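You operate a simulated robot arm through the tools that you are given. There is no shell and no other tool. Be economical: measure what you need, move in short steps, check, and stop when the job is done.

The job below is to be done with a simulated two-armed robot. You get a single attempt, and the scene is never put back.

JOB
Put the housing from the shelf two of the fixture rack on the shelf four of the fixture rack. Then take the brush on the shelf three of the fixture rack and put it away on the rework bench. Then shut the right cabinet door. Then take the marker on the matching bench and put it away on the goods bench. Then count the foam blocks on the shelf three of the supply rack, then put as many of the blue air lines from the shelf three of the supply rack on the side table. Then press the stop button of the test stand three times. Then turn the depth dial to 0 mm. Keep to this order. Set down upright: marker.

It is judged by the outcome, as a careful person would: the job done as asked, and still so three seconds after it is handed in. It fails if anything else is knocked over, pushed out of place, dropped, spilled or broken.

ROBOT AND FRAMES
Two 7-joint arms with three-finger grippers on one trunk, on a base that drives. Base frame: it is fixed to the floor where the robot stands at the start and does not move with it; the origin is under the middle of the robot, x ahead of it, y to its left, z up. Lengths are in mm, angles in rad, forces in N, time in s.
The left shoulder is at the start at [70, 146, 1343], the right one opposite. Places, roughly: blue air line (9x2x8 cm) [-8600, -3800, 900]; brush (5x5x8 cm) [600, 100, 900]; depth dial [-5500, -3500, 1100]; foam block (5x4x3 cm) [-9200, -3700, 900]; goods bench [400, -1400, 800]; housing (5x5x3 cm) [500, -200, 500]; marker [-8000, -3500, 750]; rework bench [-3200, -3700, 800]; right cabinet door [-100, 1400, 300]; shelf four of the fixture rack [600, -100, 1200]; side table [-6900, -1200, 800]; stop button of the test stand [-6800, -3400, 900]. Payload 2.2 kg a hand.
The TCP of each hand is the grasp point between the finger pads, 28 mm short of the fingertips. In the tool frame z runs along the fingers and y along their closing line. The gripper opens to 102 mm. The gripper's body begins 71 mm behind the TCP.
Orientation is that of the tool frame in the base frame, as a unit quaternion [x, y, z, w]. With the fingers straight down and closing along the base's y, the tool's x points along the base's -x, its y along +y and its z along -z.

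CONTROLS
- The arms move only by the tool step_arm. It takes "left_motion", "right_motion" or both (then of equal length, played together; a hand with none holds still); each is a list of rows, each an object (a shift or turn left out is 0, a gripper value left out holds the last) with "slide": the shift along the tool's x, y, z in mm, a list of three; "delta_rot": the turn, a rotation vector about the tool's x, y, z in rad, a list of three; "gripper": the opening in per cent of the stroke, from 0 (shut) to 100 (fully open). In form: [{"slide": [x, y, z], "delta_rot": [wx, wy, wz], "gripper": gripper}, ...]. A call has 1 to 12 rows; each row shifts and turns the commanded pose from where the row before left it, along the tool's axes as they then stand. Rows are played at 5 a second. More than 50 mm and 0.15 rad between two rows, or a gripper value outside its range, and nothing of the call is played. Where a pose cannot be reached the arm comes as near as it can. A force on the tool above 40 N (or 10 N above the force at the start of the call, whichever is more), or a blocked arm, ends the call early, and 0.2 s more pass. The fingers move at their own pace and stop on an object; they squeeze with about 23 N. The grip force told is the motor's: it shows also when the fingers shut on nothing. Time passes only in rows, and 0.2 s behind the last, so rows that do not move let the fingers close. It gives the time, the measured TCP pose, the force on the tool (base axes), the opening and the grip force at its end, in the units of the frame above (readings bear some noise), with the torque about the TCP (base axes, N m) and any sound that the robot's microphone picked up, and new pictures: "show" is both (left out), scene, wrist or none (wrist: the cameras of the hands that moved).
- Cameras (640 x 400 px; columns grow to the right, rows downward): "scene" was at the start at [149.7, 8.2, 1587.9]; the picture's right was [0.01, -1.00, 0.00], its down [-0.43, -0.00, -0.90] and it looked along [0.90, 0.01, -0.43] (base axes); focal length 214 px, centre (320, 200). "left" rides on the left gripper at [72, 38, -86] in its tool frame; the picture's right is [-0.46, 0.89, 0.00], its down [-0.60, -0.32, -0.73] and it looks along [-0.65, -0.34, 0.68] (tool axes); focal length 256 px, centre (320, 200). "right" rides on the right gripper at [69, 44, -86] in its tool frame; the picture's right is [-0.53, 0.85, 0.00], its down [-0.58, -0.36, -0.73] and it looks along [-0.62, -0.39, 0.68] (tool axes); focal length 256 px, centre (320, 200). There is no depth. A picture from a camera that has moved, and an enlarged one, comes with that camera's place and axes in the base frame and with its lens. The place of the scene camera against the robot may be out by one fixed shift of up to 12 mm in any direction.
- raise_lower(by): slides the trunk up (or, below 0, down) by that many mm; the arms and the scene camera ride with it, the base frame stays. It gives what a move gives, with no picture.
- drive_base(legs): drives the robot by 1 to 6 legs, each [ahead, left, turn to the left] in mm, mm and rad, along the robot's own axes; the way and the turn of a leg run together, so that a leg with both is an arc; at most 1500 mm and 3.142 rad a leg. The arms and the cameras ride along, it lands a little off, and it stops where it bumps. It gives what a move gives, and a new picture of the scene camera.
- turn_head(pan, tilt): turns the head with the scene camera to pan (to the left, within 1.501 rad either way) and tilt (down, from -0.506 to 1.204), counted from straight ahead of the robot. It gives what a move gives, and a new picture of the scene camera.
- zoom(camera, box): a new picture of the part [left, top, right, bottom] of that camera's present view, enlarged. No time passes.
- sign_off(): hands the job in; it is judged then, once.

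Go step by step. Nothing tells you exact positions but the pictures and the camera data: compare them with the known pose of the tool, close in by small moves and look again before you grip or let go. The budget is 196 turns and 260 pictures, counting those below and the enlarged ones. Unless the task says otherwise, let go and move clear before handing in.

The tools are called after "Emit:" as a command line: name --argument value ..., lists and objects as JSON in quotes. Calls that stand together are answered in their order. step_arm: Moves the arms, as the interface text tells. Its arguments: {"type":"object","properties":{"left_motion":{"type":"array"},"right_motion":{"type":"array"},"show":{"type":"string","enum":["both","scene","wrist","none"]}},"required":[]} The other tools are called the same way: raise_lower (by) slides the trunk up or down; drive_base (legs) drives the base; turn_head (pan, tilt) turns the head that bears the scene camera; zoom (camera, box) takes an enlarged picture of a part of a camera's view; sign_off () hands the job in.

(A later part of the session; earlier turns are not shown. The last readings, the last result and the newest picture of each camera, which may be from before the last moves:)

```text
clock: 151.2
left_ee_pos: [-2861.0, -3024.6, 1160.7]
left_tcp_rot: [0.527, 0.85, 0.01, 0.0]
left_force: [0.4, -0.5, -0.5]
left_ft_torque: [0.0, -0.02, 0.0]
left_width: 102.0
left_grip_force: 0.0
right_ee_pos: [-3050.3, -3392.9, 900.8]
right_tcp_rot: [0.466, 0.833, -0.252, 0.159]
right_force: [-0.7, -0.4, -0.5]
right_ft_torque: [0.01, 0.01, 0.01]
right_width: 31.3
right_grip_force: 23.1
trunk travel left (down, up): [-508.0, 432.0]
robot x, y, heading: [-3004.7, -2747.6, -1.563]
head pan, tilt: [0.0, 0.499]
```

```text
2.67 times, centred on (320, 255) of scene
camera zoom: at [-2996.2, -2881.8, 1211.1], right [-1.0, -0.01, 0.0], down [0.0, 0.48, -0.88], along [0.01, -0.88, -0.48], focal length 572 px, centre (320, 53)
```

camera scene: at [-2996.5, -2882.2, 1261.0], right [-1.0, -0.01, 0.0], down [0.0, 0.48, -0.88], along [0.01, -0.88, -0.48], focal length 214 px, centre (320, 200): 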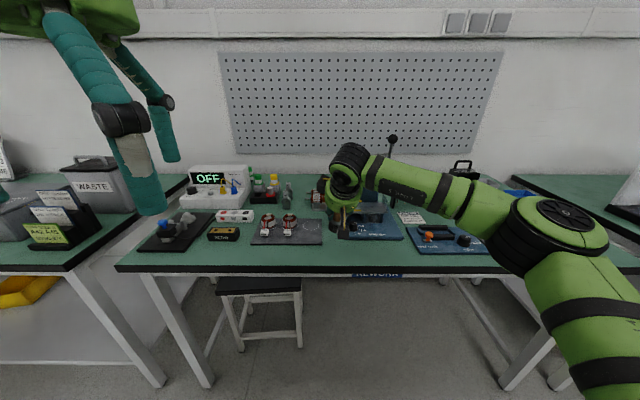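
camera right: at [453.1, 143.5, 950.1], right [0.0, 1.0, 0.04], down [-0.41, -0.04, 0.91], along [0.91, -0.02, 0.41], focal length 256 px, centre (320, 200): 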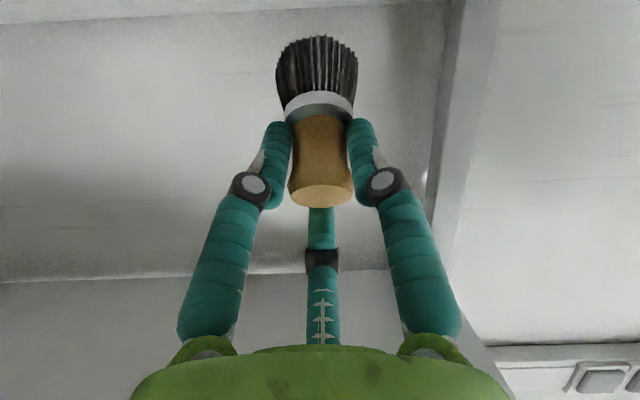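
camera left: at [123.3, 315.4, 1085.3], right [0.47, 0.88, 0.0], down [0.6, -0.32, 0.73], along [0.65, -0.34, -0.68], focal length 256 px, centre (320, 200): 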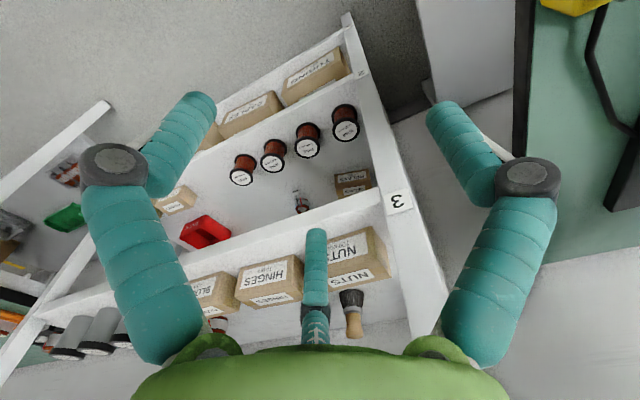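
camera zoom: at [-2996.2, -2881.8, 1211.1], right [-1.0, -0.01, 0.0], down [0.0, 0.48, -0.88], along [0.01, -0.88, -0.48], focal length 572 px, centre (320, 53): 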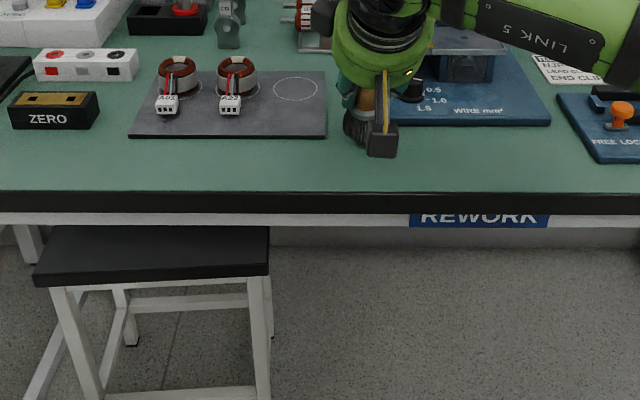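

Emit:
raise_lower --by -25

Emit:
raise_lower --by -8

Emit:
zoom --camera "scene" --box '[240, 180, 440, 320]'

```text
clock: 151.9
left_ee_pos: [-2860.8, -3024.1, 1135.3]
left_tcp_rot: [0.527, 0.85, 0.009, 0.0]
left_force: [-0.4, -1.4, 0.1]
left_ft_torque: [0.04, -0.01, -0.02]
left_width: 101.9
left_grip_force: 0.0
right_ee_pos: [-3049.4, -3395.7, 892.4]
right_tcp_rot: [0.463, 0.829, -0.263, 0.173]
right_force: [0.0, 3.8, 15.7]
right_ft_torque: [0.37, 0.02, 0.01]
right_width: 31.4
right_grip_force: 22.8
trunk travel left (down, up): [-483.0, 457.0]
robot x, y, heading: [-3005.1, -2749.5, -1.564]
head pan, tilt: [0.0, 0.499]
stopped: the force on the tool passed its limit at 44 N (the readings are from after the stop); the commanded pose is now the measured one
```

```text
clock: 152.5
left_ee_pos: [-2861.0, -3019.4, 1128.2]
left_tcp_rot: [0.527, 0.85, 0.007, 0.002]
left_force: [0.2, 0.9, -0.5]
left_ft_torque: [0.0, 0.0, -0.03]
left_width: 101.8
left_grip_force: 0.1
right_ee_pos: [-3049.6, -3393.4, 892.3]
right_tcp_rot: [0.463, 0.826, -0.269, 0.176]
right_force: [0.6, -4.8, 37.6]
right_ft_torque: [-0.37, 0.1, 0.0]
right_width: 31.7
right_grip_force: 23.0
trunk travel left (down, up): [-475.0, 465.0]
robot x, y, heading: [-3001.7, -2746.8, -1.565]
head pan, tilt: [0.0, 0.499]
```

```text
2.86 times, centred on (340, 250) of scene
camera zoom: at [-2995.4, -2876.6, 1179.3], right [-1.0, -0.01, 0.0], down [0.0, 0.47, -0.88], along [0.01, -0.88, -0.47], focal length 613 px, centre (263, 57)
```

zoom: 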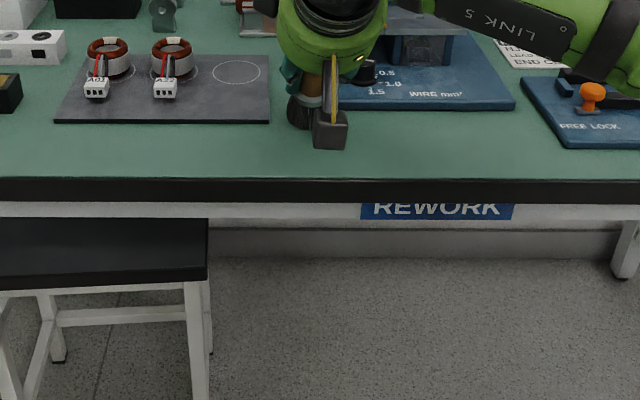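

Contact: brush stands on the bench. I ease off and open.

Emit:
raise_lower --by 8

Emit:
step_arm --right_motion '[{"gripper": 45}, {"gripper": 70}, {}, {}]' --show "both"

```text
clock: 153.0
left_ee_pos: [-2860.8, -3022.0, 1135.0]
left_tcp_rot: [0.527, 0.85, 0.009, 0.001]
left_force: [-0.9, -0.2, -0.2]
left_ft_torque: [0.01, -0.01, 0.02]
left_width: 102.1
left_grip_force: 0.0
right_ee_pos: [-3049.6, -3393.9, 892.2]
right_tcp_rot: [0.463, 0.828, -0.265, 0.172]
right_force: [1.6, -6.4, 21.8]
right_ft_torque: [-0.44, -0.05, 0.04]
right_width: 31.8
right_grip_force: 22.7
trunk travel left (down, up): [-483.0, 457.0]
robot x, y, heading: [-3003.9, -2749.1, -1.562]
head pan, tilt: [0.0, 0.499]
```

```text
clock: 154.0
left_ee_pos: [-2861.1, -3023.7, 1135.5]
left_tcp_rot: [0.527, 0.85, 0.008, 0.001]
left_force: [-0.3, 0.3, -0.5]
left_ft_torque: [-0.02, 0.03, 0.01]
left_width: 102.2
left_grip_force: 0.0
right_ee_pos: [-3050.1, -3394.8, 887.3]
right_tcp_rot: [0.463, 0.83, -0.261, 0.17]
right_force: [0.2, -0.2, 0.3]
right_ft_torque: [-0.02, 0.0, 0.02]
right_width: 71.5
right_grip_force: 0.0
trunk travel left (down, up): [-483.0, 457.0]
robot x, y, heading: [-3008.4, -2744.1, -1.566]
head pan, tilt: [0.0, 0.499]
camera scene: at [-2995.9, -2881.6, 1186.3], right [-1.0, -0.01, 0.0], down [0.0, 0.48, -0.88], along [0.01, -0.88, -0.48], focal length 214 px, centre (320, 200)
camera right: at [-3051.1, -3277.9, 908.4], right [1.0, 0.0, 0.05], down [-0.04, -0.12, 0.99], along [0.01, -0.99, -0.12], focal length 256 px, centre (320, 200)
```

scene: 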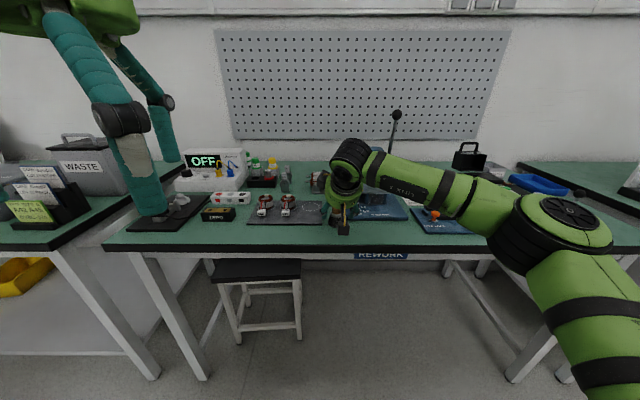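
right: 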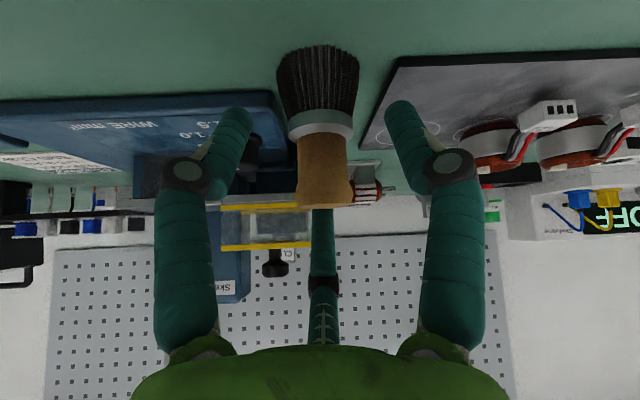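

Emit:
raise_lower --by 90

Emit:
drive_base --legs '[[-330, 0, 0]]'

Emit:
zoom --camera "right" --box '[0, 0, 640, 400]'

```text
clock: 155.3
left_ee_pos: [-2862.4, -3024.4, 1224.9]
left_tcp_rot: [0.527, 0.85, 0.008, 0.0]
left_force: [0.4, -0.3, -0.3]
left_ft_torque: [0.0, 0.01, -0.01]
left_width: 102.0
left_grip_force: 0.1
right_ee_pos: [-3049.6, -3394.9, 977.2]
right_tcp_rot: [0.463, 0.83, -0.261, 0.169]
right_force: [0.7, 1.7, 0.5]
right_ft_torque: [0.01, -0.03, 0.01]
right_width: 71.2
right_grip_force: 0.0
trunk travel left (down, up): [-573.0, 367.0]
robot x, y, heading: [-3003.0, -2745.4, -1.569]
head pan, tilt: [0.0, 0.499]
```

```text
clock: 157.4
left_ee_pos: [-2864.5, -2700.6, 1224.7]
left_tcp_rot: [0.528, 0.849, 0.01, 0.0]
left_force: [0.7, -0.2, -0.5]
left_ft_torque: [0.0, 0.03, 0.02]
left_width: 102.0
left_grip_force: 0.0
right_ee_pos: [-3052.9, -3070.7, 977.3]
right_tcp_rot: [0.465, 0.829, -0.261, 0.169]
right_force: [0.2, -0.7, -0.6]
right_ft_torque: [0.01, -0.02, 0.03]
right_width: 71.4
right_grip_force: 0.0
trunk travel left (down, up): [-573.0, 367.0]
robot x, y, heading: [-3004.0, -2423.7, -1.565]
head pan, tilt: [0.0, 0.499]
camera scene: at [-2997.9, -2556.9, 1276.2], right [-1.0, 0.0, 0.0], down [0.0, 0.48, -0.88], along [0.0, -0.88, -0.48], focal length 214 px, centre (320, 200)
```

scene: 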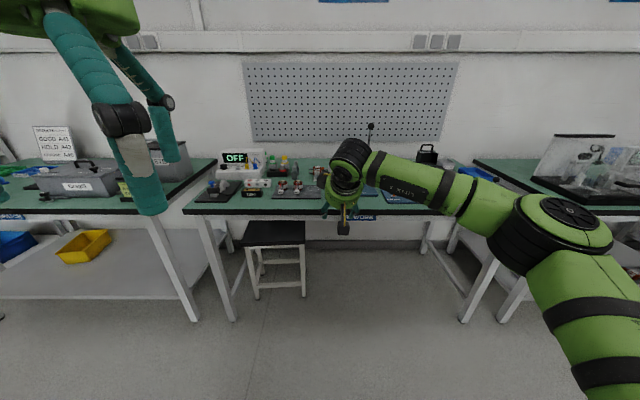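

```text
1.00 times, centred on (320, 200) of right (not enlarged: the box is as wide or as high as the picture)
camera zoom: at [-3053.9, -2953.0, 998.1], right [1.0, 0.0, 0.05], down [-0.05, -0.12, 0.99], along [0.01, -0.99, -0.12], focal length 256 px, centre (320, 200)
```

zoom: 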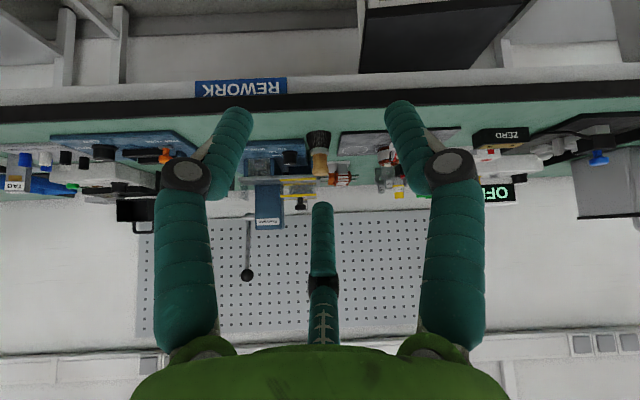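

Brush is safely on the rework bench. Next the cabinet door near the start; I fold the right arm and drive back the way I came.

Emit:
step_arm --right_motion '[{"slide": [29, 18.3, -23], "gripper": 0}, {"slide": [29, 18.3, -23]}, {"slide": [29, 18.3, -23]}, {"slide": [29, 18.3, -23]}, {"slide": [29, 18.3, -23]}]' --show "none"

Emit:
drive_base --legs '[[0, 1275, 0], [0, 1270, 0], [-1400, 0, 0], [-1250, 0, 0], [0, -300, 3.0]]'

Emit:
turn_head --pan -0.3 --tilt 0.5

```text
clock: 158.6
left_ee_pos: [-2864.2, -2698.2, 1225.5]
left_tcp_rot: [0.528, 0.849, 0.009, 0.001]
left_force: [-0.3, 0.5, 0.2]
left_ft_torque: [0.0, -0.01, -0.01]
left_width: 101.9
left_grip_force: 0.0
right_ee_pos: [-3054.0, -2862.9, 970.8]
right_tcp_rot: [0.464, 0.829, -0.261, 0.168]
right_force: [-0.1, 0.0, -0.3]
right_ft_torque: [0.0, -0.01, 0.02]
right_width: 2.0
right_grip_force: 23.2
trunk travel left (down, up): [-573.0, 367.0]
robot x, y, heading: [-3003.3, -2423.1, -1.566]
head pan, tilt: [0.0, 0.499]
```

```text
clock: 190.6
left_ee_pos: [-452.3, 323.8, 1225.5]
left_tcp_rot: [0.772, -0.635, -0.002, 0.009]
left_force: [0.0, -0.1, 0.1]
left_ft_torque: [0.01, 0.03, 0.0]
left_width: 102.0
left_grip_force: 0.1
right_ee_pos: [-227.2, 433.5, 970.3]
right_tcp_rot: [0.761, -0.57, -0.133, -0.281]
right_force: [-0.5, -0.3, -0.8]
right_ft_torque: [0.0, -0.05, 0.02]
right_width: 2.4
right_grip_force: 23.0
trunk travel left (down, up): [-573.0, 367.0]
robot x, y, heading: [-390.3, 22.0, 1.308]
head pan, tilt: [0.0, 0.499]
cut short: leg 5
camera scene: at [-343.7, 163.5, 1276.3], right [0.97, -0.26, 0.0], down [-0.12, -0.46, -0.88], along [0.23, 0.85, -0.48], focal length 214 px, centre (320, 200)
```

scene: 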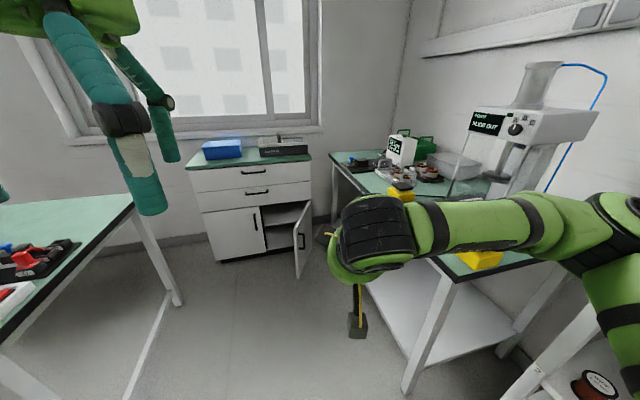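

```text
clock: 191.3
left_ee_pos: [-453.1, 323.6, 1224.4]
left_tcp_rot: [0.773, -0.635, -0.002, 0.01]
left_force: [0.0, 0.2, 0.0]
left_ft_torque: [0.02, 0.02, -0.01]
left_width: 102.1
left_grip_force: 0.0
right_ee_pos: [-227.5, 434.4, 969.2]
right_tcp_rot: [0.761, -0.57, -0.133, -0.282]
right_force: [-0.1, 1.0, 0.8]
right_ft_torque: [-0.05, 0.01, -0.01]
right_width: 2.3
right_grip_force: 22.9
trunk travel left (down, up): [-573.0, 367.0]
robot x, y, heading: [-390.6, 18.7, 1.313]
head pan, tilt: [-0.3, 0.499]
camera scene: at [-318.8, 152.7, 1276.3], right [0.85, -0.53, 0.0], down [-0.25, -0.41, -0.88], along [0.47, 0.74, -0.48], focal length 214 px, centre (320, 200)
```

scene: 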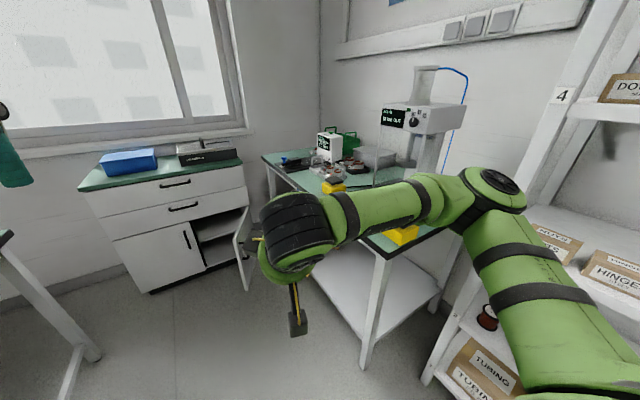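

The right door of the window cabinet stands ~60° open, hinge at about [-55,1520], free edge near [-218,1253]. I move to open floor, stretch the right arm with closed fingers, and lower the trunk.

Emit:
drive_base --legs '[[0, 300, 0]]'

Emit:
step_arm --right_motion '[{"slide": [-29, -18.3, 23]}, {"slide": [-29, -18.3, 23]}, {"slide": [-29, -18.3, 23]}, {"slide": [-29, -18.3, 23]}, {"slide": [-29, -18.3, 23]}, {"slide": [-29, -18.3, 23]}, {"delta_rot": [0.0624, -0.1, 0]}, {"delta_rot": [0.0624, -0.1, 0]}, {"delta_rot": [0.0624, -0.1, 0]}, {"delta_rot": [0.0624, -0.1, 0]}]' --show "none"

Emit:
raise_lower --by -400

Emit:
raise_lower --by -160

Emit:
turn_head --pan -0.3 --tilt 0.2

```text
clock: 193.4
left_ee_pos: [-740.5, 400.5, 1224.9]
left_tcp_rot: [0.773, -0.635, -0.002, 0.009]
left_force: [0.7, 0.4, 0.4]
left_ft_torque: [0.02, 0.03, 0.0]
left_width: 101.9
left_grip_force: 0.0
right_ee_pos: [-514.2, 509.7, 970.2]
right_tcp_rot: [0.76, -0.57, -0.133, -0.282]
right_force: [0.0, -0.2, 0.2]
right_ft_torque: [0.01, -0.01, 0.01]
right_width: 2.2
right_grip_force: 23.4
trunk travel left (down, up): [-573.0, 367.0]
robot x, y, heading: [-682.5, 94.2, 1.309]
head pan, tilt: [-0.3, 0.499]
camera scene: at [-606.8, 229.3, 1276.3], right [0.85, -0.53, 0.0], down [-0.25, -0.41, -0.88], along [0.47, 0.74, -0.48], focal length 214 px, centre (320, 200)
```

scene: 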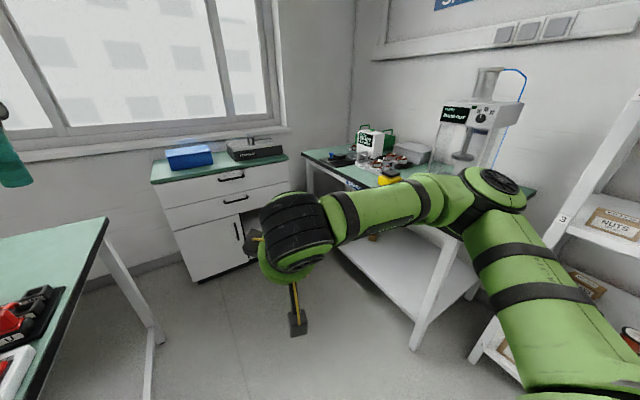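

```text
clock: 195.6
left_ee_pos: [-741.1, 399.9, 1226.3]
left_tcp_rot: [0.772, -0.636, -0.003, 0.01]
left_force: [0.8, 0.4, -0.6]
left_ft_torque: [-0.01, 0.01, -0.04]
left_width: 102.3
left_grip_force: 0.1
right_ee_pos: [-450.1, 748.4, 981.4]
right_tcp_rot: [0.679, -0.514, -0.21, -0.481]
right_force: [-0.1, -0.1, -0.1]
right_ft_torque: [-0.01, 0.02, -0.01]
right_width: 2.0
right_grip_force: 23.0
trunk travel left (down, up): [-573.0, 367.0]
robot x, y, heading: [-677.8, 94.5, 1.314]
head pan, tilt: [-0.3, 0.499]
```

```text
clock: 199.4
left_ee_pos: [-741.1, 400.6, 824.8]
left_tcp_rot: [0.772, -0.635, -0.003, 0.01]
left_force: [-1.1, 0.9, 0.0]
left_ft_torque: [0.02, 0.02, 0.0]
left_width: 102.1
left_grip_force: 0.1
right_ee_pos: [-450.7, 749.4, 581.4]
right_tcp_rot: [0.679, -0.515, -0.208, -0.481]
right_force: [0.7, 0.1, -0.3]
right_ft_torque: [-0.02, 0.01, -0.01]
right_width: 2.1
right_grip_force: 23.2
trunk travel left (down, up): [-173.0, 767.0]
robot x, y, heading: [-677.3, 101.4, 1.31]
head pan, tilt: [-0.3, 0.499]
```

```text
clock: 201.2
left_ee_pos: [-740.8, 401.0, 666.1]
left_tcp_rot: [0.772, -0.635, -0.002, 0.009]
left_force: [0.3, 1.1, 0.0]
left_ft_torque: [0.01, 0.01, -0.01]
left_width: 102.0
left_grip_force: 0.1
right_ee_pos: [-450.6, 749.0, 420.5]
right_tcp_rot: [0.679, -0.515, -0.209, -0.481]
right_force: [-0.4, -0.5, -0.7]
right_ft_torque: [0.0, 0.0, -0.02]
right_width: 2.1
right_grip_force: 23.1
trunk travel left (down, up): [-13.0, 927.0]
robot x, y, heading: [-679.2, 98.0, 1.31]
head pan, tilt: [-0.3, 0.499]
```

```text
clock: 202.1
left_ee_pos: [-741.8, 400.0, 666.6]
left_tcp_rot: [0.772, -0.635, -0.002, 0.01]
left_force: [-0.3, 0.8, -0.1]
left_ft_torque: [-0.01, 0.0, 0.0]
left_width: 102.0
left_grip_force: 0.1
right_ee_pos: [-452.0, 748.4, 420.5]
right_tcp_rot: [0.678, -0.515, -0.209, -0.481]
right_force: [0.8, 0.7, 0.1]
right_ft_torque: [0.01, 0.0, -0.03]
right_width: 2.0
right_grip_force: 22.8
trunk travel left (down, up): [-13.0, 927.0]
robot x, y, heading: [-679.2, 96.7, 1.312]
head pan, tilt: [-0.3, 0.201]
camera scene: at [-606.1, 231.3, 743.9], right [0.85, -0.53, 0.0], down [-0.11, -0.17, -0.98], along [0.52, 0.83, -0.2], focal length 214 px, centre (320, 200)
```

scene: 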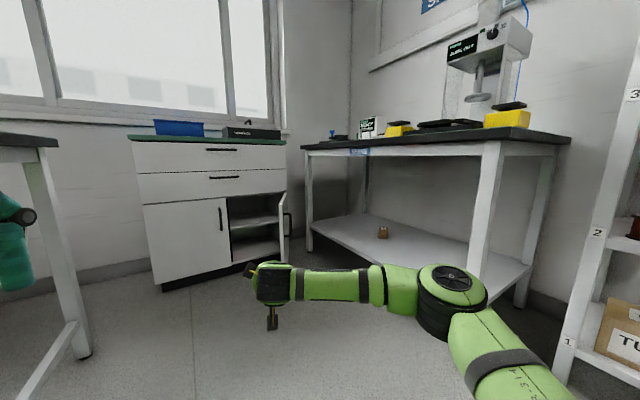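

Emit:
zoom --camera "scene" --box '[200, 160, 360, 300]'

```text
2.86 times, centred on (280, 230) of scene
camera zoom: at [-606.1, 231.3, 743.9], right [0.85, -0.53, 0.0], down [-0.11, -0.17, -0.98], along [0.52, 0.83, -0.2], focal length 613 px, centre (434, 114)
```

zoom: 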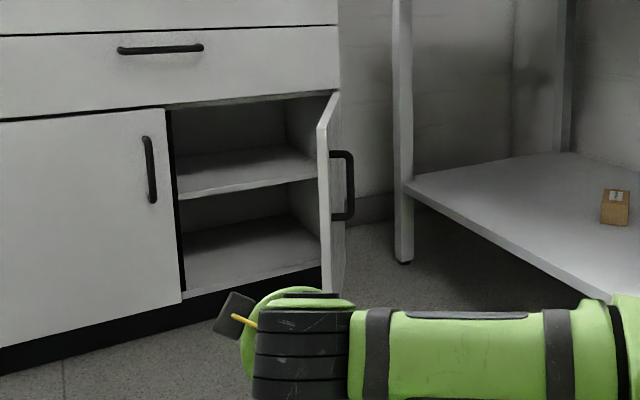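

Door geometry confirmed: free edge ~[-225,1215], hinge ~[-63,1510]. I turn to heading 1.0 and approach so that the hand lies on the door's outer (right) side.

Emit:
drive_base --legs '[[0, 0, -0.312]]'

Emit:
drive_base --legs '[[390, 100, 0]]'

```text
clock: 203.5
left_ee_pos: [-643.4, 405.6, 665.2]
left_tcp_rot: [-0.663, 0.749, 0.003, -0.009]
left_force: [0.6, 0.9, -0.1]
left_ft_torque: [-0.03, 0.01, 0.0]
left_width: 101.6
left_grip_force: 0.2
right_ee_pos: [-256.8, 645.9, 420.6]
right_tcp_rot: [-0.588, 0.616, 0.131, 0.508]
right_force: [0.5, -0.1, -0.1]
right_ft_torque: [0.01, 0.0, -0.04]
right_width: 2.3
right_grip_force: 22.5
trunk travel left (down, up): [-13.0, 927.0]
robot x, y, heading: [-675.7, 93.6, 0.994]
head pan, tilt: [-0.3, 0.201]
camera scene: at [-569.4, 205.4, 744.0], right [0.64, -0.77, 0.0], down [-0.15, -0.13, -0.98], along [0.75, 0.63, -0.2], focal length 214 px, centre (320, 200)
```

scene: 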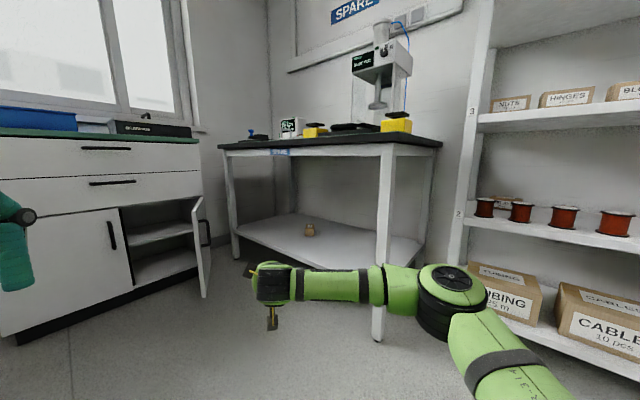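

```text
clock: 206.0
left_ee_pos: [-516.7, 786.6, 664.9]
left_tcp_rot: [-0.662, 0.749, 0.004, -0.008]
left_force: [-1.3, 0.6, 0.0]
left_ft_torque: [0.0, 0.04, 0.02]
left_width: 101.7
left_grip_force: 0.0
right_ee_pos: [-132.0, 1025.6, 420.4]
right_tcp_rot: [-0.589, 0.615, 0.13, 0.508]
right_force: [0.8, -1.1, 0.0]
right_ft_torque: [-0.03, 0.03, -0.01]
right_width: 1.9
right_grip_force: 22.7
trunk travel left (down, up): [-13.0, 927.0]
robot x, y, heading: [-550.1, 475.3, 0.995]
head pan, tilt: [-0.3, 0.201]
camera scene: at [-442.6, 585.1, 744.0], right [0.64, -0.77, 0.0], down [-0.15, -0.13, -0.98], along [0.75, 0.63, -0.2], focal length 214 px, centre (320, 200)
```

scene: 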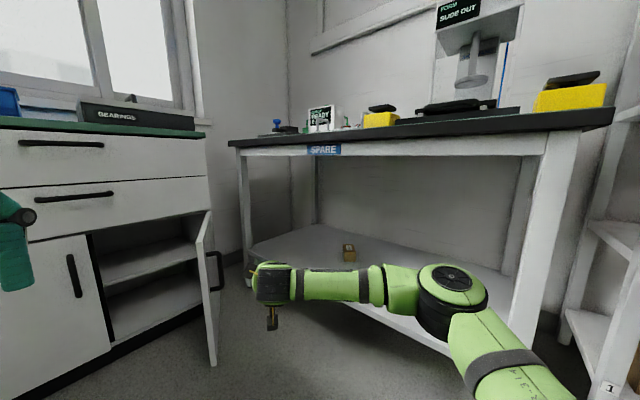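

Emit:
drive_base --legs '[[205, 45, 0]]'

```text
clock: 207.6
left_ee_pos: [-441.4, 982.1, 665.8]
left_tcp_rot: [-0.662, 0.75, 0.003, -0.008]
left_force: [-0.2, -0.8, 0.3]
left_ft_torque: [0.02, 0.01, 0.02]
left_width: 101.8
left_grip_force: 0.1
right_ee_pos: [-56.9, 1220.9, 420.7]
right_tcp_rot: [-0.588, 0.616, 0.131, 0.508]
right_force: [0.6, 1.2, -0.3]
right_ft_torque: [0.03, 0.0, 0.0]
right_width: 2.3
right_grip_force: 22.6
trunk travel left (down, up): [-13.0, 927.0]
robot x, y, heading: [-474.8, 674.6, 0.993]
head pan, tilt: [-0.3, 0.201]
camera scene: at [-368.0, 781.2, 744.0], right [0.64, -0.77, 0.0], down [-0.15, -0.13, -0.98], along [0.75, 0.63, -0.2], focal length 214 px, centre (320, 200)
```

scene: 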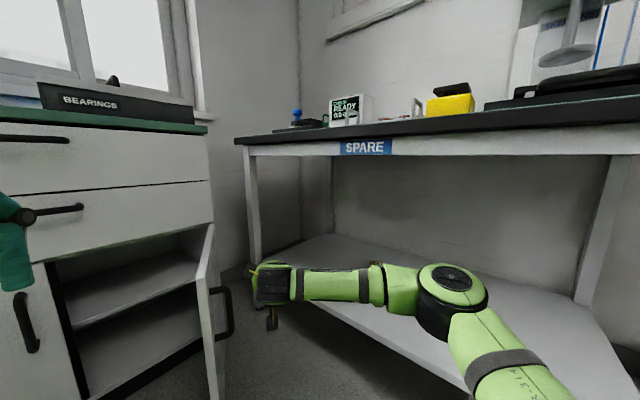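

Emit:
drive_base --legs '[[30, 0, 0.2]]'

```text
clock: 208.8
left_ee_pos: [-490.4, 1007.6, 664.3]
left_tcp_rot: [0.733, -0.68, -0.004, 0.009]
left_force: [0.2, -0.5, 0.3]
left_ft_torque: [-0.01, 0.0, 0.01]
left_width: 102.0
left_grip_force: 0.1
right_ee_pos: [-160.1, 1319.6, 421.3]
right_tcp_rot: [0.646, -0.554, -0.18, -0.493]
right_force: [0.7, 0.7, 0.0]
right_ft_torque: [0.01, -0.01, 0.02]
right_width: 2.5
right_grip_force: 22.5
trunk travel left (down, up): [-13.0, 927.0]
robot x, y, heading: [-460.5, 696.9, 1.19]
head pan, tilt: [-0.3, 0.201]
camera scene: at [-376.4, 824.9, 744.0], right [0.78, -0.63, 0.0], down [-0.13, -0.16, -0.98], along [0.62, 0.76, -0.2], focal length 214 px, centre (320, 200)
```

scene: 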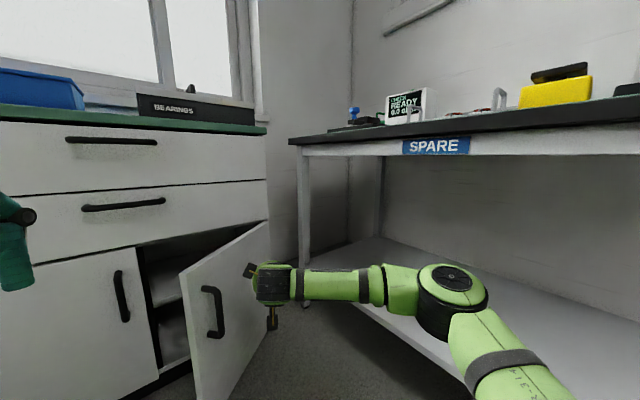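

The door is swinging shut. Continue turning and pushing.

Emit:
drive_base --legs '[[50, 0, 0.18]]'

```text
clock: 209.9
left_ee_pos: [-532.6, 1045.0, 664.7]
left_tcp_rot: [0.792, -0.61, -0.002, 0.008]
left_force: [-1.0, -0.5, 0.0]
left_ft_torque: [-0.01, 0.02, -0.02]
left_width: 102.0
left_grip_force: 0.1
right_ee_pos: [-264.0, 1410.8, 420.1]
right_tcp_rot: [0.694, -0.493, -0.224, -0.474]
right_force: [0.3, -0.6, -0.3]
right_ft_torque: [-0.02, -0.01, -0.02]
right_width: 2.3
right_grip_force: 23.8
trunk travel left (down, up): [-13.0, 927.0]
robot x, y, heading: [-446.6, 747.9, 1.374]
head pan, tilt: [-0.3, 0.201]
camera scene: at [-385.4, 883.9, 744.0], right [0.88, -0.48, 0.0], down [-0.09, -0.18, -0.98], along [0.47, 0.86, -0.2], focal length 214 px, centre (320, 200)
```

scene: 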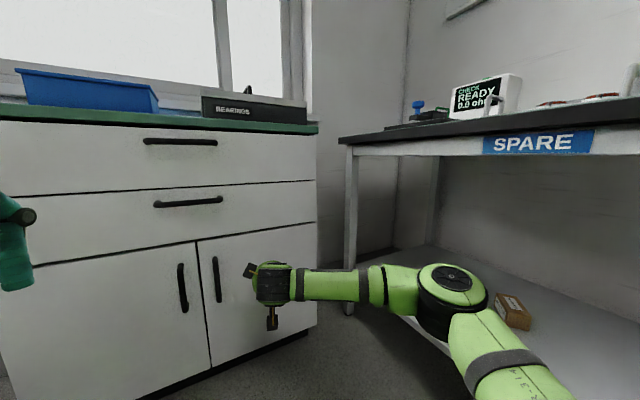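

Emit:
zoom --camera "scene" --box '[120, 200, 340, 390]'

```text
2.11 times, centred on (230, 295) of scene
camera zoom: at [-385.4, 883.9, 744.0], right [0.88, -0.48, 0.0], down [-0.09, -0.18, -0.98], along [0.47, 0.86, -0.2], focal length 452 px, centre (510, 0)
```

zoom: 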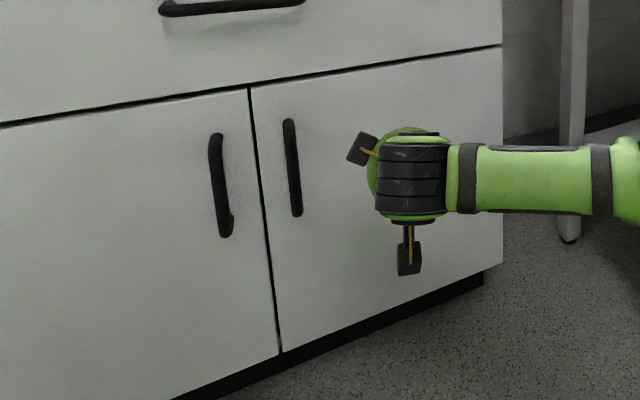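

The door looks flush; I give a gentle confirming push.

Emit:
step_arm --right_motion '[{"slide": [-7, -4.4, 13]}, {"slide": [-7, -4.4, 13]}, {"slide": [-7, -4.4, 13]}, {"slide": [-7, -4.4, 13]}]' --show "none"

Emit:
zoom --camera "scene" --box '[120, 200, 340, 390]'

```text
clock: 210.9
left_ee_pos: [-531.9, 1044.4, 665.3]
left_tcp_rot: [0.792, -0.61, -0.002, 0.009]
left_force: [1.1, -0.2, 0.1]
left_ft_torque: [0.01, 0.01, -0.02]
left_width: 101.9
left_grip_force: 0.1
right_ee_pos: [-252.6, 1469.8, 427.1]
right_tcp_rot: [0.696, -0.491, -0.225, -0.473]
right_force: [0.7, 0.2, 0.1]
right_ft_torque: [-0.01, 0.02, 0.05]
right_width: 2.1
right_grip_force: 22.6
trunk travel left (down, up): [-13.0, 927.0]
robot x, y, heading: [-449.7, 745.6, 1.373]
head pan, tilt: [-0.3, 0.201]
```

```text
2.11 times, centred on (230, 295) of scene
camera zoom: at [-385.4, 883.9, 744.0], right [0.88, -0.48, 0.0], down [-0.09, -0.18, -0.98], along [0.47, 0.86, -0.2], focal length 452 px, centre (510, 0)
```

zoom: 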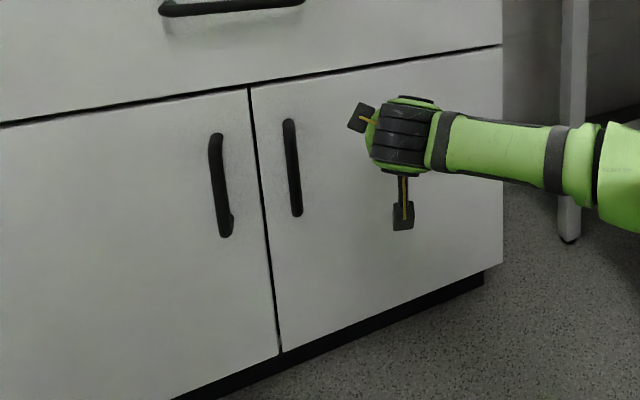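

Emit:
step_arm --right_motion '[{"slide": [-7, -4.4, 13]}, {"slide": [-7, -4.4, 13]}, {"slide": [-7, -4.4, 13]}, {"slide": [-7, -4.4, 13]}]' --show "none"

Emit:
zoom --camera "scene" --box '[120, 200, 340, 390]'

```text
clock: 211.6
left_ee_pos: [-531.9, 1043.0, 665.7]
left_tcp_rot: [0.793, -0.61, -0.001, 0.008]
left_force: [-0.2, 0.3, -0.8]
left_ft_torque: [0.0, 0.0, 0.0]
left_width: 102.0
left_grip_force: 0.1
right_ee_pos: [-246.9, 1502.9, 430.4]
right_tcp_rot: [0.695, -0.496, -0.221, -0.471]
right_force: [-0.3, -16.3, 4.3]
right_ft_torque: [0.14, -0.14, -0.04]
right_width: 2.2
right_grip_force: 23.0
trunk travel left (down, up): [-13.0, 927.0]
robot x, y, heading: [-447.1, 743.7, 1.371]
head pan, tilt: [-0.3, 0.201]
stopped in row 3 (right hand): the force on the tool passed its limit at 71 N (the readings are from after the stop); the commanded pose is now the measured one
```

```text
2.11 times, centred on (230, 295) of scene
camera zoom: at [-385.4, 882.0, 744.4], right [0.88, -0.48, 0.0], down [-0.09, -0.17, -0.98], along [0.47, 0.86, -0.2], focal length 452 px, centre (510, 0)
```

zoom: 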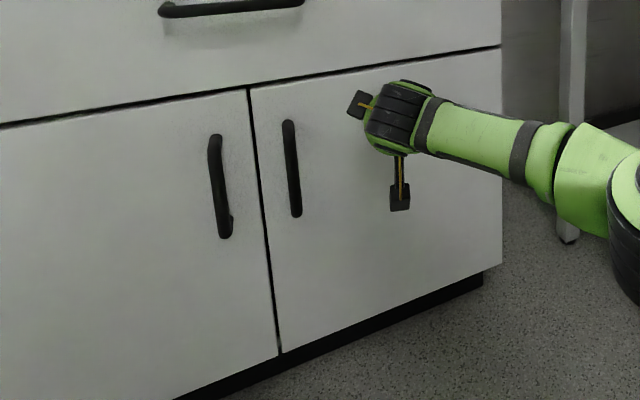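

The door is firmly shut. I withdraw, fold the right arm, and raise the trunk for the long drive to the matching bench.

Emit:
drive_base --legs '[[-450, 0, 0], [-450, 0, 0]]'

Emit:
raise_lower --by 400

Emit:
step_arm --right_motion '[{"delta_rot": [-0.0624, 0.1, 0]}, {"delta_rot": [-0.0624, 0.1, 0]}, {"delta_rot": [-0.0624, 0.1, 0]}, {"delta_rot": [-0.0624, 0.1, 0]}, {"slide": [29, 18.3, -23]}, {"slide": [29, 18.3, -23]}, {"slide": [29, 18.3, -23]}, {"slide": [29, 18.3, -23]}, {"slide": [29, 18.3, -23]}, {"slide": [29, 18.3, -23]}, {"slide": [29, 18.3, -23]}]' --show "none"

Emit:
raise_lower --by 160

Emit:
drive_base --legs '[[0, 0, -2.94], [1300, 150, 0], [1200, 0, 0]]'

```text
clock: 216.7
left_ee_pos: [-709.2, 157.1, 664.8]
left_tcp_rot: [0.792, -0.611, -0.003, 0.01]
left_force: [-0.5, 0.4, -0.8]
left_ft_torque: [-0.01, 0.02, 0.01]
left_width: 102.3
left_grip_force: 0.0
right_ee_pos: [-424.2, 616.4, 426.7]
right_tcp_rot: [0.697, -0.496, -0.22, -0.469]
right_force: [-0.7, -0.4, 0.3]
right_ft_torque: [-0.01, -0.02, -0.01]
right_width: 2.2
right_grip_force: 23.3
trunk travel left (down, up): [-13.0, 927.0]
robot x, y, heading: [-625.6, -143.9, 1.376]
head pan, tilt: [-0.3, 0.201]
camera scene: at [-563.1, -4.6, 744.0], right [0.88, -0.48, 0.0], down [-0.09, -0.18, -0.98], along [0.47, 0.86, -0.2], focal length 214 px, centre (320, 200)
```

scene: 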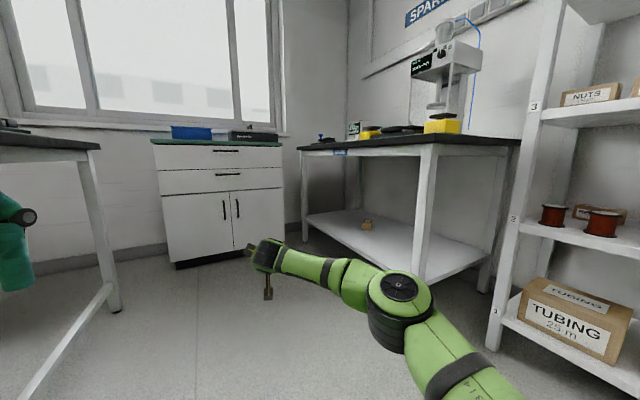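

```text
clock: 220.5
left_ee_pos: [-710.3, 156.3, 1065.3]
left_tcp_rot: [0.792, -0.61, -0.002, 0.01]
left_force: [-0.3, 0.0, -1.2]
left_ft_torque: [0.0, -0.01, -0.01]
left_width: 102.0
left_grip_force: 0.0
right_ee_pos: [-425.2, 616.0, 826.1]
right_tcp_rot: [0.696, -0.496, -0.221, -0.47]
right_force: [-0.2, 0.0, 0.5]
right_ft_torque: [0.0, -0.04, 0.02]
right_width: 2.2
right_grip_force: 23.6
trunk travel left (down, up): [-413.0, 527.0]
robot x, y, heading: [-627.6, -141.9, 1.376]
head pan, tilt: [-0.3, 0.201]
```

```text
clock: 222.9
left_ee_pos: [-709.7, 154.7, 1065.9]
left_tcp_rot: [0.792, -0.61, -0.001, 0.01]
left_force: [0.1, -0.1, -0.1]
left_ft_torque: [0.02, -0.02, -0.01]
left_width: 102.1
left_grip_force: 0.1
right_ee_pos: [-475.0, 309.1, 776.1]
right_tcp_rot: [0.761, -0.535, -0.162, -0.33]
right_force: [-0.6, 0.0, 0.4]
right_ft_torque: [0.01, 0.0, 0.02]
right_width: 2.1
right_grip_force: 23.2
right hand out of reach, approached as far as the arm can: row 2, 3, 4
trunk travel left (down, up): [-413.0, 527.0]
robot x, y, heading: [-626.9, -144.1, 1.375]
head pan, tilt: [-0.3, 0.201]
```

```text
clock: 224.7
left_ee_pos: [-709.5, 158.5, 1224.5]
left_tcp_rot: [0.792, -0.61, -0.002, 0.01]
left_force: [0.7, 0.4, 1.0]
left_ft_torque: [0.03, 0.02, -0.01]
left_width: 102.1
left_grip_force: 0.1
right_ee_pos: [-474.9, 307.8, 937.5]
right_tcp_rot: [0.762, -0.534, -0.162, -0.33]
right_force: [0.4, 0.1, -0.5]
right_ft_torque: [-0.01, -0.02, -0.03]
right_width: 2.1
right_grip_force: 23.0
trunk travel left (down, up): [-573.0, 367.0]
robot x, y, heading: [-629.8, -140.5, 1.378]
head pan, tilt: [-0.3, 0.201]
```

```text
clock: 243.8
left_ee_pos: [-348.2, -2918.5, 1223.7]
left_tcp_rot: [0.534, 0.846, 0.01, 0.001]
left_force: [-0.2, -0.3, 0.8]
left_ft_torque: [-0.04, 0.03, -0.01]
left_width: 102.0
left_grip_force: 0.0
right_ee_pos: [-551.1, -3111.3, 936.7]
right_tcp_rot: [0.461, 0.808, -0.312, 0.192]
right_force: [-0.8, -0.7, -0.4]
right_ft_torque: [-0.03, -0.01, 0.02]
right_width: 1.8
right_grip_force: 22.4
trunk travel left (down, up): [-573.0, 367.0]
robot x, y, heading: [-488.1, -2636.8, -1.584]
head pan, tilt: [-0.3, 0.201]
camera scene: at [-507.1, -2770.3, 1304.0], right [-0.95, 0.31, 0.0], down [0.06, 0.19, -0.98], along [-0.3, -0.93, -0.2], focal length 214 px, centre (320, 200)
```

scene: 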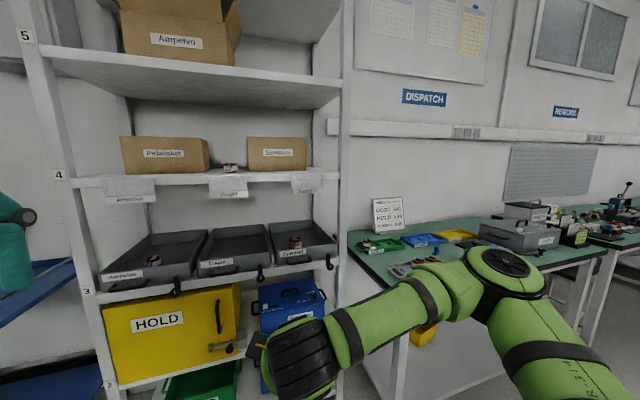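

Emit:
drive_base --legs '[[-100, -1480, 0.014], [0, -1480, 0], [0, -1480, 0]]'

Emit:
turn_head --pan -1.3 --tilt 0.3

```text
clock: 264.8
left_ee_pos: [-4725.1, -2748.0, 1224.7]
left_tcp_rot: [0.526, 0.85, 0.01, 0.001]
left_force: [-0.3, -0.4, -0.3]
left_ft_torque: [0.0, -0.05, -0.01]
left_width: 102.1
left_grip_force: 0.0
right_ee_pos: [-4925.0, -2942.7, 937.8]
right_tcp_rot: [0.454, 0.812, -0.312, 0.194]
right_force: [-0.3, 1.2, -0.8]
right_ft_torque: [0.0, 0.03, 0.01]
right_width: 2.2
right_grip_force: 22.9
trunk travel left (down, up): [-573.0, 367.0]
robot x, y, heading: [-4870.6, -2470.3, -1.563]
head pan, tilt: [-0.3, 0.201]
camera scene: at [-4886.7, -2602.5, 1304.0], right [-0.96, 0.29, 0.0], down [0.06, 0.19, -0.98], along [-0.28, -0.94, -0.2], focal length 214 px, centre (320, 200)
```

scene: 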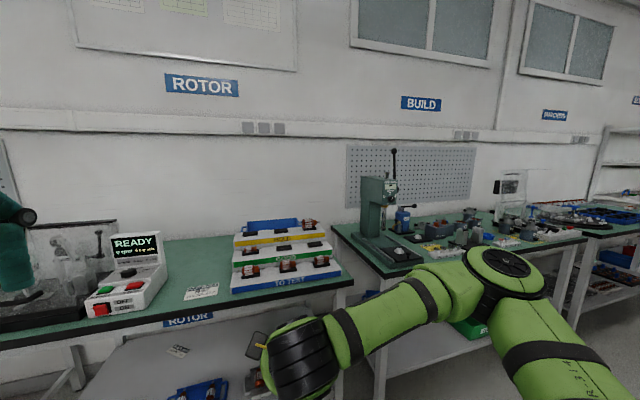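

```text
clock: 266.1
left_ee_pos: [-4724.7, -2747.5, 1225.2]
left_tcp_rot: [0.526, 0.85, 0.01, 0.001]
left_force: [1.0, 0.2, -0.7]
left_ft_torque: [0.0, -0.01, -0.01]
left_width: 101.9
left_grip_force: 0.0
right_ee_pos: [-4925.0, -2944.0, 937.1]
right_tcp_rot: [0.454, 0.812, -0.311, 0.195]
right_force: [0.1, 0.0, 0.2]
right_ft_torque: [0.02, 0.01, 0.04]
right_width: 2.4
right_grip_force: 23.4
trunk travel left (down, up): [-573.0, 367.0]
robot x, y, heading: [-4868.4, -2471.4, -1.564]
head pan, tilt: [-1.3, 0.3]
camera scene: at [-4949.6, -2539.0, 1294.7], right [-0.27, 0.96, 0.0], down [0.28, 0.08, -0.96], along [-0.92, -0.26, -0.3], focal length 214 px, centre (320, 200)
```

scene: 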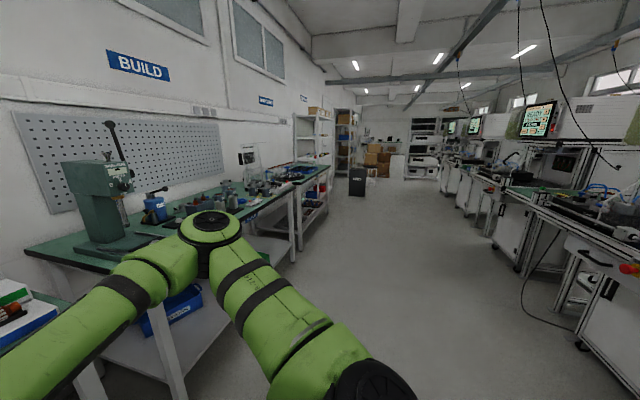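

Emit:
drive_base --legs '[[0, -1480, 0], [0, -1480, 0]]'

Emit:
turn_head --pan 0 --tilt 0.4

```text
clock: 280.4
left_ee_pos: [-7683.0, -2803.9, 1226.0]
left_tcp_rot: [0.511, 0.859, 0.011, 0.0]
left_force: [-1.8, -0.4, -0.5]
left_ft_torque: [-0.01, -0.01, 0.01]
left_width: 102.0
left_grip_force: 0.1
right_ee_pos: [-7874.6, -3006.8, 936.5]
right_tcp_rot: [0.44, 0.819, -0.308, 0.2]
right_force: [0.5, 0.3, 0.2]
right_ft_torque: [-0.04, -0.03, 0.02]
right_width: 2.0
right_grip_force: 23.8
trunk travel left (down, up): [-573.0, 367.0]
robot x, y, heading: [-7836.6, -2531.6, -1.53]
head pan, tilt: [-1.3, 0.3]
camera scene: at [-7914.4, -2603.1, 1294.7], right [-0.31, 0.95, 0.0], down [0.28, 0.09, -0.96], along [-0.91, -0.29, -0.3], focal length 214 px, centre (320, 200)
```

scene: 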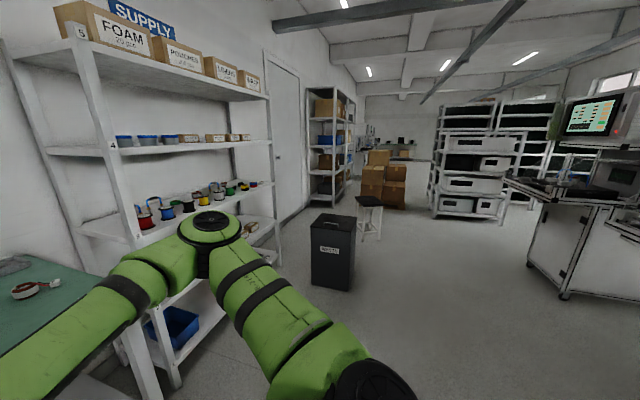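

```text
clock: 281.9
left_ee_pos: [-7683.1, -2803.1, 1226.3]
left_tcp_rot: [0.512, 0.859, 0.01, 0.0]
left_force: [0.2, 0.4, -0.7]
left_ft_torque: [-0.02, -0.01, -0.03]
left_width: 101.9
left_grip_force: 0.0
right_ee_pos: [-7875.2, -3006.8, 937.5]
right_tcp_rot: [0.44, 0.819, -0.308, 0.201]
right_force: [0.0, -0.4, -0.1]
right_ft_torque: [0.01, 0.01, 0.01]
right_width: 2.4
right_grip_force: 22.7
trunk travel left (down, up): [-573.0, 367.0]
robot x, y, heading: [-7834.7, -2529.1, -1.528]
head pan, tilt: [0.0, 0.4]
camera scene: at [-7821.9, -2667.1, 1285.5], right [-1.0, -0.04, 0.0], down [-0.02, 0.39, -0.92], along [0.04, -0.92, -0.39], focal length 214 px, centre (320, 200)
```

scene: 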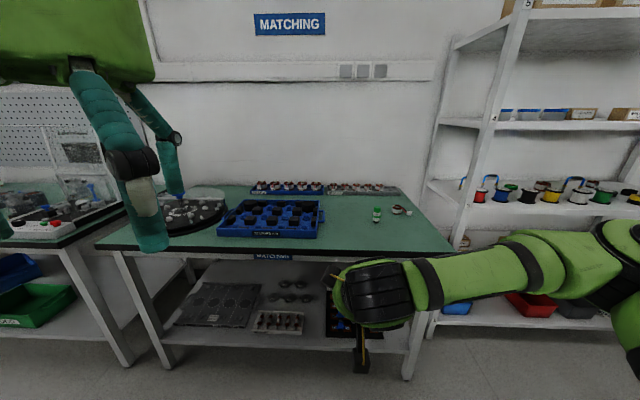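

Emit:
zoom --camera "scene" --box '[310, 160, 470, 270]'

Emit:
zoom --camera "scene" --box '[440, 140, 640, 270]'

```text
3.64 times, centred on (390, 215) of scene
camera zoom: at [-7821.9, -2667.1, 1285.5], right [-1.0, -0.04, 0.0], down [-0.02, 0.39, -0.92], along [0.04, -0.92, -0.39], focal length 780 px, centre (66, 146)
```

zoom: 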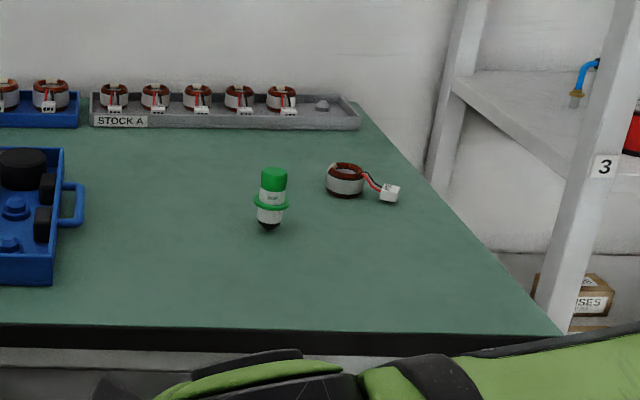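

```text
3.08 times, centred on (540, 205) of scene
camera zoom: at [-7821.9, -2667.1, 1285.5], right [-1.0, -0.04, 0.0], down [-0.02, 0.39, -0.92], along [0.04, -0.92, -0.39], focal length 660 px, centre (-357, 185)
```

zoom: 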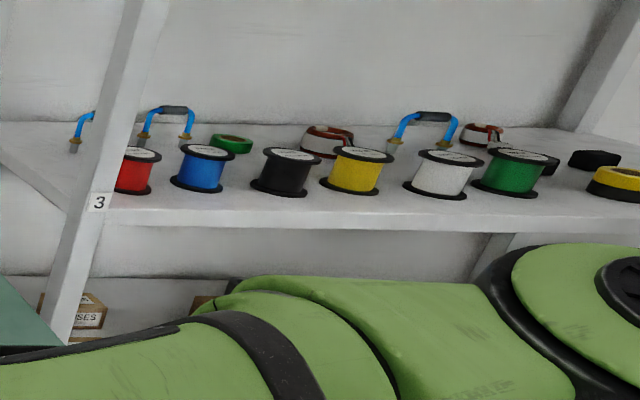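

The green-capped marker stands upright on the matching bench near [-8060,-3610]. I open the hand, make it steeper, extend, and shift over.

Emit:
step_arm --right_motion '[{"delta_rot": [-0.062, 0.099, 0], "gripper": 100}, {"delta_rot": [-0.062, 0.099, 0]}, {"delta_rot": [-0.062, 0.099, 0]}, {"slide": [-31, -19.7, 15.6]}, {"slide": [-31, -19.7, 15.6]}, {"slide": [-31, -19.7, 15.6]}, {"slide": [-31, -19.7, 15.6]}, {"slide": [-31, -19.7, 15.6]}]' --show "none"

Emit:
drive_base --legs '[[200, -170, -0.04]]'

Emit:
zoom --camera "right" --box '[0, 0, 640, 400]'

```text
clock: 283.7
left_ee_pos: [-7681.6, -2804.0, 1224.7]
left_tcp_rot: [0.512, 0.859, 0.009, 0.0]
left_force: [0.7, -0.8, 0.5]
left_ft_torque: [0.03, 0.03, -0.02]
left_width: 101.9
left_grip_force: 0.1
right_ee_pos: [-7868.0, -3207.9, 939.3]
right_tcp_rot: [0.459, 0.866, -0.162, 0.116]
right_force: [-0.1, -1.4, -0.1]
right_ft_torque: [0.06, 0.04, -0.04]
right_width: 102.3
right_grip_force: 0.0
trunk travel left (down, up): [-573.0, 367.0]
robot x, y, heading: [-7837.4, -2533.1, -1.533]
head pan, tilt: [0.0, 0.4]
```

```text
clock: 285.6
left_ee_pos: [-7863.2, -3014.9, 1224.5]
left_tcp_rot: [0.531, 0.847, 0.008, 0.0]
left_force: [-0.1, 0.9, -0.3]
left_ft_torque: [-0.01, 0.03, 0.01]
left_width: 101.9
left_grip_force: 0.1
right_ee_pos: [-8066.8, -3408.0, 940.6]
right_tcp_rot: [0.48, 0.854, -0.165, 0.113]
right_force: [0.4, -0.1, 0.8]
right_ft_torque: [-0.01, 0.02, 0.01]
right_width: 102.3
right_grip_force: 0.1
trunk travel left (down, up): [-573.0, 367.0]
robot x, y, heading: [-8007.5, -2734.8, -1.575]
head pan, tilt: [0.0, 0.4]
camera scene: at [-7995.4, -2870.6, 1285.5], right [-1.0, 0.0, 0.0], down [0.0, 0.39, -0.92], along [0.0, -0.92, -0.39], focal length 214 px, centre (320, 200)
```

scene: 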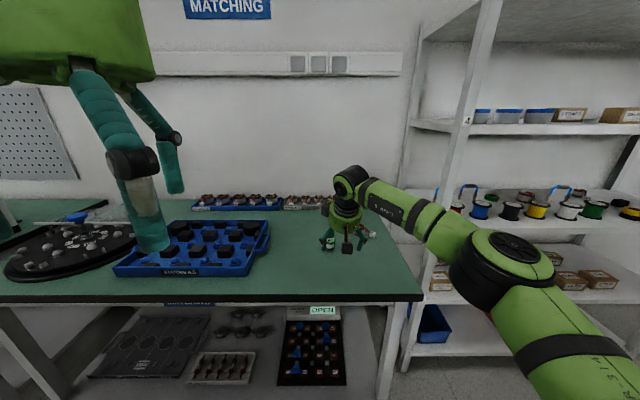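

```text
1.00 times, centred on (320, 200) of right (not enlarged: the box is as wide or as high as the picture)
camera zoom: at [-8066.7, -3299.0, 986.9], right [1.0, -0.01, 0.04], down [-0.04, -0.34, 0.94], along [0.01, -0.94, -0.34], focal length 256 px, centre (320, 200)
```

zoom: 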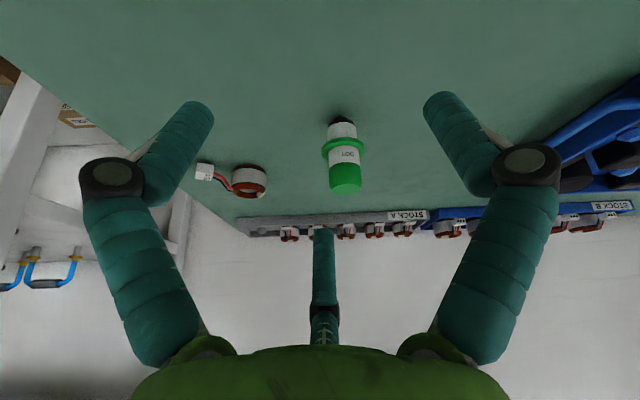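

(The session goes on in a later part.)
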